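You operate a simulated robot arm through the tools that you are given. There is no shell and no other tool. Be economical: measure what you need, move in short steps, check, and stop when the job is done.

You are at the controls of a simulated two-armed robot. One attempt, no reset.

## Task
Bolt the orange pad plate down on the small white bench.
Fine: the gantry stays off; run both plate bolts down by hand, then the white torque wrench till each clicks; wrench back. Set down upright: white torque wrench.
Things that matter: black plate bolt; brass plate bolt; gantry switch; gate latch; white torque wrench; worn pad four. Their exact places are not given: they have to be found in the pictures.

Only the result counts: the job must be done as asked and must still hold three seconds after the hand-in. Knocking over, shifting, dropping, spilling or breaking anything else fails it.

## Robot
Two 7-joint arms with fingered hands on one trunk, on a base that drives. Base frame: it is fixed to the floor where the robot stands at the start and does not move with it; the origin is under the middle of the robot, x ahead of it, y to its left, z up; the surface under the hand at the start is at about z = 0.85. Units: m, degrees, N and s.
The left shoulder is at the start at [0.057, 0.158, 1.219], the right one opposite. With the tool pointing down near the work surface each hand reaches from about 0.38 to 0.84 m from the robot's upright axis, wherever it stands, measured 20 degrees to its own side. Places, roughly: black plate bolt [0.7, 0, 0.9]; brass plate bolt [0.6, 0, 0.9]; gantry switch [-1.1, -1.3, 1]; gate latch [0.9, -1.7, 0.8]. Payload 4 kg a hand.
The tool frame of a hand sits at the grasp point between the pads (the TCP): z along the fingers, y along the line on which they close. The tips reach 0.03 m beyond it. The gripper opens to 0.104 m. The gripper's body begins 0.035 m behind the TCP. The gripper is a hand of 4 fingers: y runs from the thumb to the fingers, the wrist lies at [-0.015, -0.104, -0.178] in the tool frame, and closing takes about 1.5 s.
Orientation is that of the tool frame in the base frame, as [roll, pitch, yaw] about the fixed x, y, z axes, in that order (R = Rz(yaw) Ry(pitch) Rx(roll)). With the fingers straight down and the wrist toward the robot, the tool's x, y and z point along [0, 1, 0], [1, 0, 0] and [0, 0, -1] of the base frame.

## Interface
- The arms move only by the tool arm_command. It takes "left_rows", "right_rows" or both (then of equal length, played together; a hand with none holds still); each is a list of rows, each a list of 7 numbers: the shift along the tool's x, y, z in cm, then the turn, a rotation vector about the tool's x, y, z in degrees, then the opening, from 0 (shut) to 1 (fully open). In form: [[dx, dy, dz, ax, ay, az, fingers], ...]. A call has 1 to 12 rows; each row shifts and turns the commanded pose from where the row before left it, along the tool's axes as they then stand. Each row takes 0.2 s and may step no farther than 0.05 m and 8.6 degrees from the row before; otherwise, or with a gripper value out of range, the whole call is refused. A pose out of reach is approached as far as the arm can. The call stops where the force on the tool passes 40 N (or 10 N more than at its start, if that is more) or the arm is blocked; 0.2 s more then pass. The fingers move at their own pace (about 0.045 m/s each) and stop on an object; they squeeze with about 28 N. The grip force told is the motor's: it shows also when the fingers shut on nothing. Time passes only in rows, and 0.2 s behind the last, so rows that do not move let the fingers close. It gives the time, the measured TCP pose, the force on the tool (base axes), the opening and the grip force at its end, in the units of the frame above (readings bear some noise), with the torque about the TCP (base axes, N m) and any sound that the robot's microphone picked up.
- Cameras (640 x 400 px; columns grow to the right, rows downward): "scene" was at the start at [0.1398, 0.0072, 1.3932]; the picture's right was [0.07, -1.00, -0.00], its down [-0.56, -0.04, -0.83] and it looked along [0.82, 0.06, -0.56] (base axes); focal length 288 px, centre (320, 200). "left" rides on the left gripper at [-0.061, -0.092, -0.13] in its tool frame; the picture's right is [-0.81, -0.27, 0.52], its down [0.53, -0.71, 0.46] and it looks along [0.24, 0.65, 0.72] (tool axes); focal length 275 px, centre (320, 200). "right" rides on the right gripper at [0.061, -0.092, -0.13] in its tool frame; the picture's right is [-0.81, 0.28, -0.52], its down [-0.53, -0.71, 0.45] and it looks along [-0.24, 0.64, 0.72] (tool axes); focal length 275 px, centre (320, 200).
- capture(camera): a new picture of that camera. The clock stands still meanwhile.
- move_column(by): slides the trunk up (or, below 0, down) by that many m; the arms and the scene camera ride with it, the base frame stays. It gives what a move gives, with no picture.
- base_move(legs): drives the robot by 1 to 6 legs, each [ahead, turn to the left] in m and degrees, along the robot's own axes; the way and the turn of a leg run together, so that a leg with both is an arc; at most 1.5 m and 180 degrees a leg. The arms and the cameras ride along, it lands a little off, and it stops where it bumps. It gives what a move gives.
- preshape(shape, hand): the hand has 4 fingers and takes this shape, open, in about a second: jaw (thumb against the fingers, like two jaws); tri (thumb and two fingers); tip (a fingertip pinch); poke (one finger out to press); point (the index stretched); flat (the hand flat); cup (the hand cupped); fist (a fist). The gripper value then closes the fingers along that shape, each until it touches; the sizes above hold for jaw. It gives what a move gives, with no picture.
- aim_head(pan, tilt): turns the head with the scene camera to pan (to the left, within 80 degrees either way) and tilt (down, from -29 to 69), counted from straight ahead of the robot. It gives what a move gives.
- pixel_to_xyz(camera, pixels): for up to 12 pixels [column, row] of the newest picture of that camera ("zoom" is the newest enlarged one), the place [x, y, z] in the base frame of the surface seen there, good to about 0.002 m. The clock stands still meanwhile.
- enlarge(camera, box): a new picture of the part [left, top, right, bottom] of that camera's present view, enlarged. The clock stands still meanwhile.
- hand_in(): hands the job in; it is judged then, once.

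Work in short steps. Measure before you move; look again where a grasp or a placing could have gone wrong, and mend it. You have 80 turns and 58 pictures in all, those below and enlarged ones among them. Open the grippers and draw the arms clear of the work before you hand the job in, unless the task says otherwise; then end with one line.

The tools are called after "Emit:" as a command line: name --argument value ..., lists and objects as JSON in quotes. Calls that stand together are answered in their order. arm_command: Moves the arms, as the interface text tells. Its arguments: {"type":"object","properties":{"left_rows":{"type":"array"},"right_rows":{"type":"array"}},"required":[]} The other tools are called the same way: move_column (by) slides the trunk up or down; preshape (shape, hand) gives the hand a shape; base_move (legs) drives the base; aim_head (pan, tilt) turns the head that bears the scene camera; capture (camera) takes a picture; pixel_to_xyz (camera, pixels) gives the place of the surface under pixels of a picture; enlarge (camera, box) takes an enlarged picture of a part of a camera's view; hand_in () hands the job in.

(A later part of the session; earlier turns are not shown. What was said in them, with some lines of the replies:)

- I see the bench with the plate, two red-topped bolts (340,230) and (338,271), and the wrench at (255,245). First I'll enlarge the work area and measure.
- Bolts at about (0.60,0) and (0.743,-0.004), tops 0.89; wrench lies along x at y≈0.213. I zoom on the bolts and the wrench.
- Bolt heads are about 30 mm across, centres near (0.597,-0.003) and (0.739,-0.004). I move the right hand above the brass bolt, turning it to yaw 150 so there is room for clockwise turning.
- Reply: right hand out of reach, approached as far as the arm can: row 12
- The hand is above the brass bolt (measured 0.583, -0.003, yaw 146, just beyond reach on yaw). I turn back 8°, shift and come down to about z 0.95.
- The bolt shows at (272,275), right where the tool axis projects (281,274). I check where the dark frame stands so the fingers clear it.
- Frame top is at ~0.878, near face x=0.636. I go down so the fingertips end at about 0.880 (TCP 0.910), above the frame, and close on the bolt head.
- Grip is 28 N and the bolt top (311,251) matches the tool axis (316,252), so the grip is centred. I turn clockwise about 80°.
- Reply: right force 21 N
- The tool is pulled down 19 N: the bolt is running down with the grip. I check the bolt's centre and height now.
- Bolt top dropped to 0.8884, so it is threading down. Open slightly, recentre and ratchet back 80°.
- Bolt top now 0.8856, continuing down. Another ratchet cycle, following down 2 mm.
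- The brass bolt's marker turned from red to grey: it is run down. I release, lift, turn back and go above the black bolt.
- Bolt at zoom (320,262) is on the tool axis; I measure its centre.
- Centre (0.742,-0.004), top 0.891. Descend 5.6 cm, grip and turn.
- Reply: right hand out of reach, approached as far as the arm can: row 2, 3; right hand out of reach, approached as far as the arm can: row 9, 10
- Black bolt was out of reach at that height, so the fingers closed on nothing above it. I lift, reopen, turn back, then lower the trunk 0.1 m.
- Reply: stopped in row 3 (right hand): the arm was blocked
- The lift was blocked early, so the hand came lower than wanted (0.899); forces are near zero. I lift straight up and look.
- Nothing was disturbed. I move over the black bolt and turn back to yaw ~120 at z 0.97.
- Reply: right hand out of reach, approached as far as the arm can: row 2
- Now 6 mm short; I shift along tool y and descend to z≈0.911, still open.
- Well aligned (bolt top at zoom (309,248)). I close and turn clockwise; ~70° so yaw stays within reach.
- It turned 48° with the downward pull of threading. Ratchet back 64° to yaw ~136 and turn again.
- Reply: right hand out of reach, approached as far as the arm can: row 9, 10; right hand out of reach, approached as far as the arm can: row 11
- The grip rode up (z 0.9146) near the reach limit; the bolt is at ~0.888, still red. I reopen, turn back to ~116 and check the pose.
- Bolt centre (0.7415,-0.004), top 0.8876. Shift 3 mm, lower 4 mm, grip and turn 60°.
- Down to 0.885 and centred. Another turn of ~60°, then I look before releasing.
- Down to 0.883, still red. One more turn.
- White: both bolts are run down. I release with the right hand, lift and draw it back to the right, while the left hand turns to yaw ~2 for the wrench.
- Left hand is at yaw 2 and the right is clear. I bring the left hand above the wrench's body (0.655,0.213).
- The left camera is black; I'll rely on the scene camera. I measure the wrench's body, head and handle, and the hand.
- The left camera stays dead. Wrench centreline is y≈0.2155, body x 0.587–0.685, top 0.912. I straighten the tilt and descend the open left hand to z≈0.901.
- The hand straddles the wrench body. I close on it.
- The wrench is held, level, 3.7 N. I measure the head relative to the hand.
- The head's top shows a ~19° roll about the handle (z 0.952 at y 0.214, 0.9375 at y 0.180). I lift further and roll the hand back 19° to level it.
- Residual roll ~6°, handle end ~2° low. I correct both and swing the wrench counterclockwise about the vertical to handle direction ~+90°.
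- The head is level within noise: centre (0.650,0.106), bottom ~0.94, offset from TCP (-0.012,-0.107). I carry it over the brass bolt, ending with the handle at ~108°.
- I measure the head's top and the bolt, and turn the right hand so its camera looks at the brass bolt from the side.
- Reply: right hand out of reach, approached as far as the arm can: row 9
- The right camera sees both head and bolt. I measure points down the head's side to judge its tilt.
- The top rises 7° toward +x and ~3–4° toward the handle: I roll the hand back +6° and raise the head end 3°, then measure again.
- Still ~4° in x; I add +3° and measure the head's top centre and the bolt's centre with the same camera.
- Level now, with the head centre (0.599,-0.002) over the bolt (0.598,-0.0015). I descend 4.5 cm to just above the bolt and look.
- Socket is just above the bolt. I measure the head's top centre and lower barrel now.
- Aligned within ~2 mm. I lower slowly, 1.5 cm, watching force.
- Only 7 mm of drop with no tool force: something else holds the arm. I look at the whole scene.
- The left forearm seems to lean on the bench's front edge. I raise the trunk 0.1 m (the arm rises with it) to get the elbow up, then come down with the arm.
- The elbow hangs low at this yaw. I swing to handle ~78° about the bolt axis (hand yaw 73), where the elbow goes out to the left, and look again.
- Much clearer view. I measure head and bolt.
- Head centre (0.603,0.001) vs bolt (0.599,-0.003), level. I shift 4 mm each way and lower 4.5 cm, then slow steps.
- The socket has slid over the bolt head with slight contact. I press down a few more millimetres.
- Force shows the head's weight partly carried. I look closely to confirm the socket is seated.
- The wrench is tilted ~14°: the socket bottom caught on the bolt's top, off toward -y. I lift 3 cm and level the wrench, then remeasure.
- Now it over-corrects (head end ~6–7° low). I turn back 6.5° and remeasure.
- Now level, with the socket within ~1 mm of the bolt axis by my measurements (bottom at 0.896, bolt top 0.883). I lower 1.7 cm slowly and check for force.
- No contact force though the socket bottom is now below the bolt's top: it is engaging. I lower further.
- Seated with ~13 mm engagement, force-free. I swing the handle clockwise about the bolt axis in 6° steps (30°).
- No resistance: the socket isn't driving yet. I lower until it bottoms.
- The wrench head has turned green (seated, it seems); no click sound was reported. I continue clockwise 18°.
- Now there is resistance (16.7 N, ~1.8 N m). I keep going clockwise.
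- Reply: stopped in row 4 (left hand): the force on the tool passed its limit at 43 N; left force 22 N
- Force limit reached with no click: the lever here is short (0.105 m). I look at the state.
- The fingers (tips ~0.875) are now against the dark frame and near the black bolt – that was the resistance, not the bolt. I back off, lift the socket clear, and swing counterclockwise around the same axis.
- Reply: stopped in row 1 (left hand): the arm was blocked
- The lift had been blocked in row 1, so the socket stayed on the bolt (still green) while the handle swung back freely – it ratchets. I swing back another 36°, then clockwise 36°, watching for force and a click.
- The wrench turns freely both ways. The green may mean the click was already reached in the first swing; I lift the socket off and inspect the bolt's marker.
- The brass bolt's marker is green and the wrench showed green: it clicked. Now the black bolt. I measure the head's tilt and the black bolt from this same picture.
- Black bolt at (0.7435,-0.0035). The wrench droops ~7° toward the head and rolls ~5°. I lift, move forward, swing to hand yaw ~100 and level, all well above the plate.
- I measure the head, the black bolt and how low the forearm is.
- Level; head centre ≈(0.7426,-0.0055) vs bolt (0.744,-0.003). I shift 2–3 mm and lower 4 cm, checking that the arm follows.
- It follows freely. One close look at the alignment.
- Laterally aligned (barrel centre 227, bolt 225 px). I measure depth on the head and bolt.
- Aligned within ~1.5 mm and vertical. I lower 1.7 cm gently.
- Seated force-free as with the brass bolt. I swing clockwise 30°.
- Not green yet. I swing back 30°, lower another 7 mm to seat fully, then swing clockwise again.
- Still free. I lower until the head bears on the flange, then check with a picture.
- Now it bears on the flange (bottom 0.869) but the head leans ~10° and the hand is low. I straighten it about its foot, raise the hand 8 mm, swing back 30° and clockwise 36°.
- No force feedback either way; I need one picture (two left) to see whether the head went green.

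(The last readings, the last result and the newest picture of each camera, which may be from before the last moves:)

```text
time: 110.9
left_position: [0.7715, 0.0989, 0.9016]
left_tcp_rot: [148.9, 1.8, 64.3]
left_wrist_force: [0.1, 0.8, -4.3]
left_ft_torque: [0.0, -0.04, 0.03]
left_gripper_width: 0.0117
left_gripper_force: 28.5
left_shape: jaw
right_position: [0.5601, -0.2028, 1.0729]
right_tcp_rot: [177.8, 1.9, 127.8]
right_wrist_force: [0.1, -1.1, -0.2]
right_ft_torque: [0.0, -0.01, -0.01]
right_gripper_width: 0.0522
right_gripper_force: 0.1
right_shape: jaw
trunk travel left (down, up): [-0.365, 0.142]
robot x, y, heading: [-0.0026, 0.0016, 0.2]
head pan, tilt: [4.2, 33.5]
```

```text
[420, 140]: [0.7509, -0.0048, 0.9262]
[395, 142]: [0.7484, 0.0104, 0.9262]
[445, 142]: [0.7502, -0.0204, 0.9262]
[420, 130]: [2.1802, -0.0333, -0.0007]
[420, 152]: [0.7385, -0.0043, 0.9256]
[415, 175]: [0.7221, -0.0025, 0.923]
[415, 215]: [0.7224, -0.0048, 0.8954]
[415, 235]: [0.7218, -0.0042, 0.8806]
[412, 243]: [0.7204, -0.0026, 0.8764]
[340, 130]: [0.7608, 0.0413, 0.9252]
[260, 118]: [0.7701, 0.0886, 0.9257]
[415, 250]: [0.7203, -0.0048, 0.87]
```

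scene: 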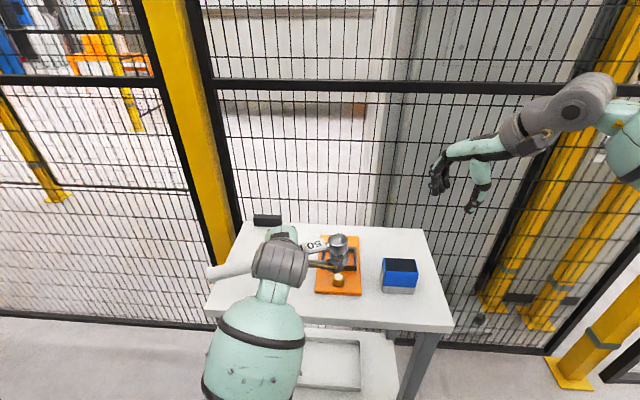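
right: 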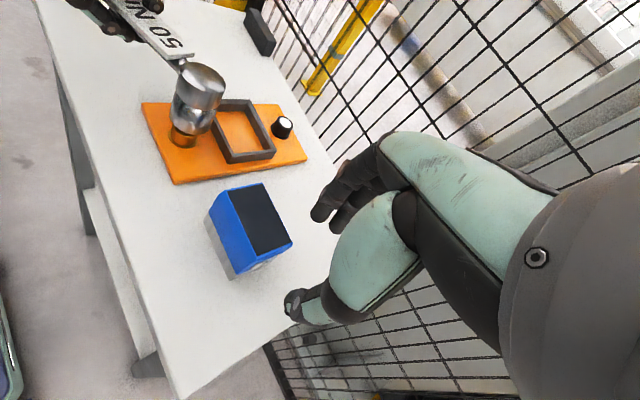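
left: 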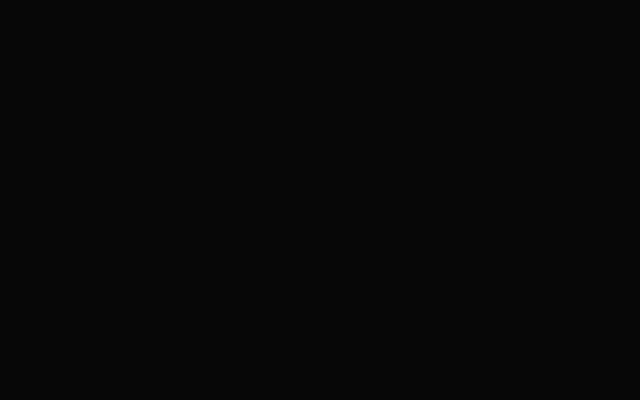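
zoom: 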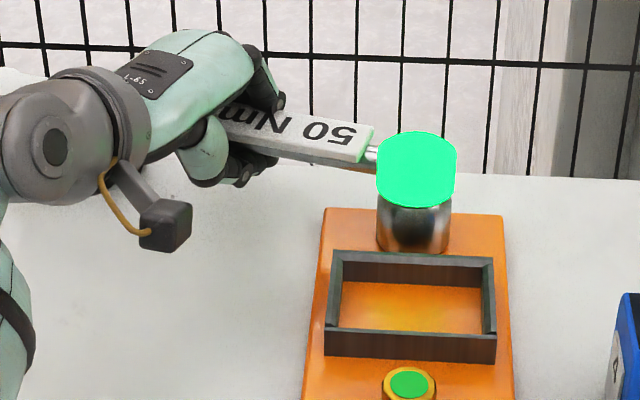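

Green: the black bolt has clicked as well, and the wrench is level (head top 0.926, TCP 0.9016). I lift off, carry it back over its place and turn it to its original direction.

Emit:
arm_command --left_rows '[[-0.06, 1.03, -1.71, 0, 0, 0, 0], [-0.06, 1.03, -1.71, 0, 0, 0, 0], [-0.12, 2.06, -3.42, 0, 0, 0, 0], [0, 0, 0, 0, 0, 0, 0], [1.55, -3.175, -1.97, 0, 0, 0, 0], [1.55, -3.175, -1.97, 0, 0, 0, 0], [1.55, -3.175, -1.97, 0, 0, 0, 0], [1.55, -3.175, -1.97, 0, 0, 0, 0], [0, 0, 0, 0, 0, 0, 0]]'

Emit:
arm_command --left_rows '[[0, 0, 0, 0.25, -4.14, 6.87, 0], [0, 0, 0, 0.25, -4.14, 6.87, 0], [0, 0, 0, 0.25, -4.14, 6.87, 0], [0, 0, 0, 0.25, -4.14, 6.87, 0], [0, 0, 0, 0.25, -4.14, 6.87, 0], [0, 0, 0, 0.25, -4.14, 6.87, 0], [0, 0, 0, 0.25, -4.14, 6.87, 0], [0, 0, 0, 0.25, -4.14, 6.87, 0], [0, 0, 0, 0.25, -4.14, 6.87, 0], [0, 0, 0, 0, 0, 0, 0]]'

```text
time: 112.9
left_position: [0.6627, 0.2174, 0.985]
left_tcp_rot: [149.0, 1.8, 64.3]
left_wrist_force: [-0.6, 0.4, -3.5]
left_ft_torque: [0.01, -0.01, -0.03]
left_gripper_width: 0.0112
left_gripper_force: 28.0
left_shape: jaw
right_position: [0.5609, -0.2031, 1.0737]
right_tcp_rot: [177.8, 1.8, 127.8]
right_wrist_force: [0.5, -0.2, 0.2]
right_ft_torque: [-0.02, 0.0, 0.0]
right_gripper_width: 0.0521
right_gripper_force: 0.0
right_shape: jaw
trunk travel left (down, up): [-0.365, 0.142]
robot x, y, heading: [0.0027, 0.0024, 0.1]
head pan, tilt: [4.2, 33.5]
```

```text
time: 115.1
left_position: [0.6492, 0.2195, 0.9902]
left_tcp_rot: [149.5, -0.2, -9.1]
left_wrist_force: [0.1, 0.5, -3.4]
left_ft_torque: [-0.04, 0.01, -0.01]
left_gripper_width: 0.011
left_gripper_force: 28.0
left_shape: jaw
left hand out of reach, approached as far as the arm can: row 8, 9
right_position: [0.5599, -0.2014, 1.0739]
right_tcp_rot: [177.8, 1.9, 127.8]
right_wrist_force: [-0.2, -0.4, 0.9]
right_ft_torque: [-0.03, -0.01, 0.02]
right_gripper_width: 0.052
right_gripper_force: 0.0
right_shape: jaw
trunk travel left (down, up): [-0.365, 0.142]
robot x, y, heading: [-0.0016, -0.0031, 0.0]
head pan, tilt: [4.2, 33.5]
```

The wrench is over its place (TCP 0.649,0.2195, yaw −9, a bit short in x). I shift and lower 6 cm, then use the last picture to check.

Emit:
arm_command --left_rows '[[1.43, -0.2, -0.12, 0, 0, 0, 0], [0, -1.02, 1.72, 0, 0, 0, 0], [0, -1.02, 1.72, 0, 0, 0, 0], [0, -1.02, 1.72, 0, 0, 0, 0], [0, 0, 0, 0, 0, 0, 0]]'

```text
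time: 116.3
left_position: [0.6388, 0.22, 0.9216]
left_tcp_rot: [148.8, 1.8, -8.0]
left_wrist_force: [-0.3, -0.8, -4.3]
left_ft_torque: [0.01, -0.02, -0.01]
left_gripper_width: 0.011
left_gripper_force: 28.3
left_shape: jaw
left hand out of reach, approached as far as the arm can: row 1, 3
right_position: [0.5599, -0.2036, 1.0733]
right_tcp_rot: [177.7, 1.8, 127.8]
right_wrist_force: [0.8, -0.4, 0.7]
right_ft_torque: [0.01, -0.02, -0.02]
right_gripper_width: 0.0521
right_gripper_force: 0.0
right_shape: jaw
trunk travel left (down, up): [-0.365, 0.142]
robot x, y, heading: [0.0007, -0.0024, 0.2]
head pan, tilt: [4.2, 33.5]
```

The hand is at its reach limit, 2.5 cm short in x. I drive the base ahead 2.5 cm, which carries the wrench exactly forward, and then look with the last picture.

Emit:
base_move --legs '[[0.025, 0]]'

Emit:
enlarge --camera "scene" --box '[190, 140, 350, 260]'

```text
time: 117.1
left_position: [0.662, 0.2216, 0.924]
left_tcp_rot: [148.9, 1.7, -8.1]
left_wrist_force: [-0.8, 0.2, -3.5]
left_ft_torque: [-0.05, 0.03, 0.0]
left_gripper_width: 0.0113
left_gripper_force: 27.9
left_shape: jaw
right_position: [0.5838, -0.2021, 1.0752]
right_tcp_rot: [177.6, 2.0, 127.8]
right_wrist_force: [1.1, -0.6, -0.6]
right_ft_torque: [0.0, -0.01, -0.03]
right_gripper_width: 0.0519
right_gripper_force: 0.2
right_shape: jaw
trunk travel left (down, up): [-0.365, 0.142]
robot x, y, heading: [0.0282, -0.0012, -0.2]
head pan, tilt: [4.2, 33.5]
```

```text
3.33 times, centred on (270, 200) of scene
5 turns are left
```

zoom: 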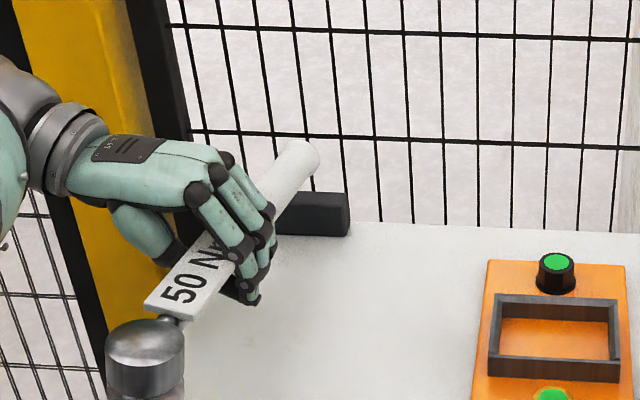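

Both markers are green. Few turns remain: I measure the wrench in this last picture.

Emit:
pixel_to_xyz --camera "zoom" --pixels '[[145, 340], [115, 340], [175, 340], [145, 328], [145, 355], [145, 380], [170, 298], [200, 305], [185, 300], [295, 165], [312, 150], [330, 195]]'

```text
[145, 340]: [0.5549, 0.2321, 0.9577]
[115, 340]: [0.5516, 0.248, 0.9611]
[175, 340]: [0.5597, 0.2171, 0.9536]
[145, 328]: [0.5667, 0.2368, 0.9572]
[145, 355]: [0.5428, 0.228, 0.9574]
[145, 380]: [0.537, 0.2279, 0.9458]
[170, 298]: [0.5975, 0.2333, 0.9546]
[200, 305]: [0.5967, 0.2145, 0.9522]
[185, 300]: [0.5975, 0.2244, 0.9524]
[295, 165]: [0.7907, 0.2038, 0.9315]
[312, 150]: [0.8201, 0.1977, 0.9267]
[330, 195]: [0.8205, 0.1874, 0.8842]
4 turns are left
```

Head (0.556,0.232), head end ~6° high, heading −7°, slight roll. I correct yaw, pitch and roll, shift 3 mm and lower 3.3 cm to rest the wrench on bench and holder.

Emit:
arm_command --left_rows '[[0, 0, 0, -0.2, 3.6, -6.0, 0], [0, 0, 0, 0, 5.1, 3.1, 0], [0, 0.24, 0.18, -4, 0, 0, 0], [-0.08, -0.59, 0.81, 0, 0, 0, 0], [-0.08, -0.59, 0.81, 0, 0, 0, 0], [-0.04, -0.35, 0.48, 0, 0, 0, 0], [-0.02, -0.18, 0.24, 0, 0, 0, 0], [-0.02, -0.18, 0.24, 0, 0, 0, 0], [0, 0, 0, 0, 0, 0, 0]]'

```text
time: 119.1
left_position: [0.6782, 0.2284, 0.8899]
left_tcp_rot: [144.8, -4.8, -1.1]
left_wrist_force: [0.1, -0.3, -3.4]
left_ft_torque: [-0.02, -0.04, 0.01]
left_gripper_width: 0.0113
left_gripper_force: 28.3
left_shape: jaw
left hand out of reach, approached as far as the arm can: row 1, 2, 3, 5, 8
right_position: [0.5727, -0.2027, 1.08]
right_tcp_rot: [177.2, 2.3, 127.8]
right_wrist_force: [0.8, 0.4, 0.3]
right_ft_torque: [0.0, 0.05, -0.01]
right_gripper_width: 0.0522
right_gripper_force: 0.0
right_shape: jaw
trunk travel left (down, up): [-0.365, 0.142]
robot x, y, heading: [0.0232, -0.0008, 0.1]
head pan, tilt: [4.2, 33.5]
3 turns are left
```

Almost down, no contact yet, and shifted +1.5 cm in x, +1 cm in y. I shift back, lower to contact, then open partly and withdraw along the fingers and up.

Emit:
arm_command --left_rows '[[-0.7, 0.44, 0.24, 0, 0, 0, 0], [-0.7, 0.44, 0.24, 0, 0, 0, 0], [-0.02, -0.17, 0.24, 0, 0, 0, 0], [-0.02, -0.17, 0.24, 0, 0, 0, 0], [0, 0, 0, 0, 0, 0, 0]]'

Emit:
arm_command --left_rows '[[0, 0, 0, 0, 0, 0, 0.2], [0, 0, 0, 0, 0, 0, 0.35], [0, 0, 0, 0, 0, 0, 0.4], [0, 0, 0, 0, 0, 0, 0.4], [0, 0, -1, 0, 0, 0, 0.45], [0, 0, -1.5, 0, 0, 0, 0.55], [0, 0, -1.5, 0, 0, 0, 0.65], [0, 0, -2, 0, 0, 0, 0.7], [0, 0, -2, 0, 0, 0, 0.7], [0.24, 1.7, -2.4, 0, 0, 0, 0.7], [0.24, 1.7, -2.4, 0, 0, 0, 0.7], [0.24, 1.7, -2.4, 0, 0, 0, 0.7]]'

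```text
time: 120.3
left_position: [0.6766, 0.2224, 0.8815]
left_tcp_rot: [144.6, -4.7, -1.2]
left_wrist_force: [-1.4, -1.1, 0.9]
left_ft_torque: [0.03, -0.03, 0.03]
left_gripper_width: 0.0106
left_gripper_force: 28.0
left_shape: jaw
left hand out of reach, approached as far as the arm can: row 1, 2
right_position: [0.5723, -0.203, 1.0804]
right_tcp_rot: [177.1, 2.3, 127.8]
right_wrist_force: [-0.7, 0.0, 0.0]
right_ft_torque: [0.01, 0.02, -0.04]
right_gripper_width: 0.0518
right_gripper_force: 0.2
right_shape: jaw
trunk travel left (down, up): [-0.365, 0.142]
robot x, y, heading: [0.0233, -0.0032, -0.1]
head pan, tilt: [4.2, 33.5]
```

```text
time: 122.9
left_position: [0.6891, 0.2797, 1.045]
left_tcp_rot: [145.5, -6.6, -0.4]
left_wrist_force: [0.2, 0.0, -0.7]
left_ft_torque: [-0.01, -0.01, 0.04]
left_gripper_width: 0.0727
left_gripper_force: 0.0
left_shape: jaw
left hand out of reach, approached as far as the arm can: row 8, 10, 11
right_position: [0.5718, -0.2038, 1.08]
right_tcp_rot: [177.2, 2.3, 127.7]
right_wrist_force: [0.4, -0.1, 0.1]
right_ft_torque: [0.01, -0.02, -0.01]
right_gripper_width: 0.052
right_gripper_force: 0.1
right_shape: jaw
trunk travel left (down, up): [-0.365, 0.142]
robot x, y, heading: [0.0266, -0.001, -0.1]
head pan, tilt: [4.2, 33.5]
2 turns are left
```

The weight came off the hand before I opened it (force +0.9 N, then about 0). Both arms are now clear and the left hand is empty, so I hand in.

Emit:
hand_in

```text
The job is handed in.
```

Both plate bolts were run down by hand and torqued with the wrench; each bolt's wrench head went green, and both markers were green in my last picture. The microphone reported no click sound. I left the gantry switch alone. The wrench is back on the bench at its place, about 1.5 cm off in x, but I had no pictures left to confirm it is standing upright.
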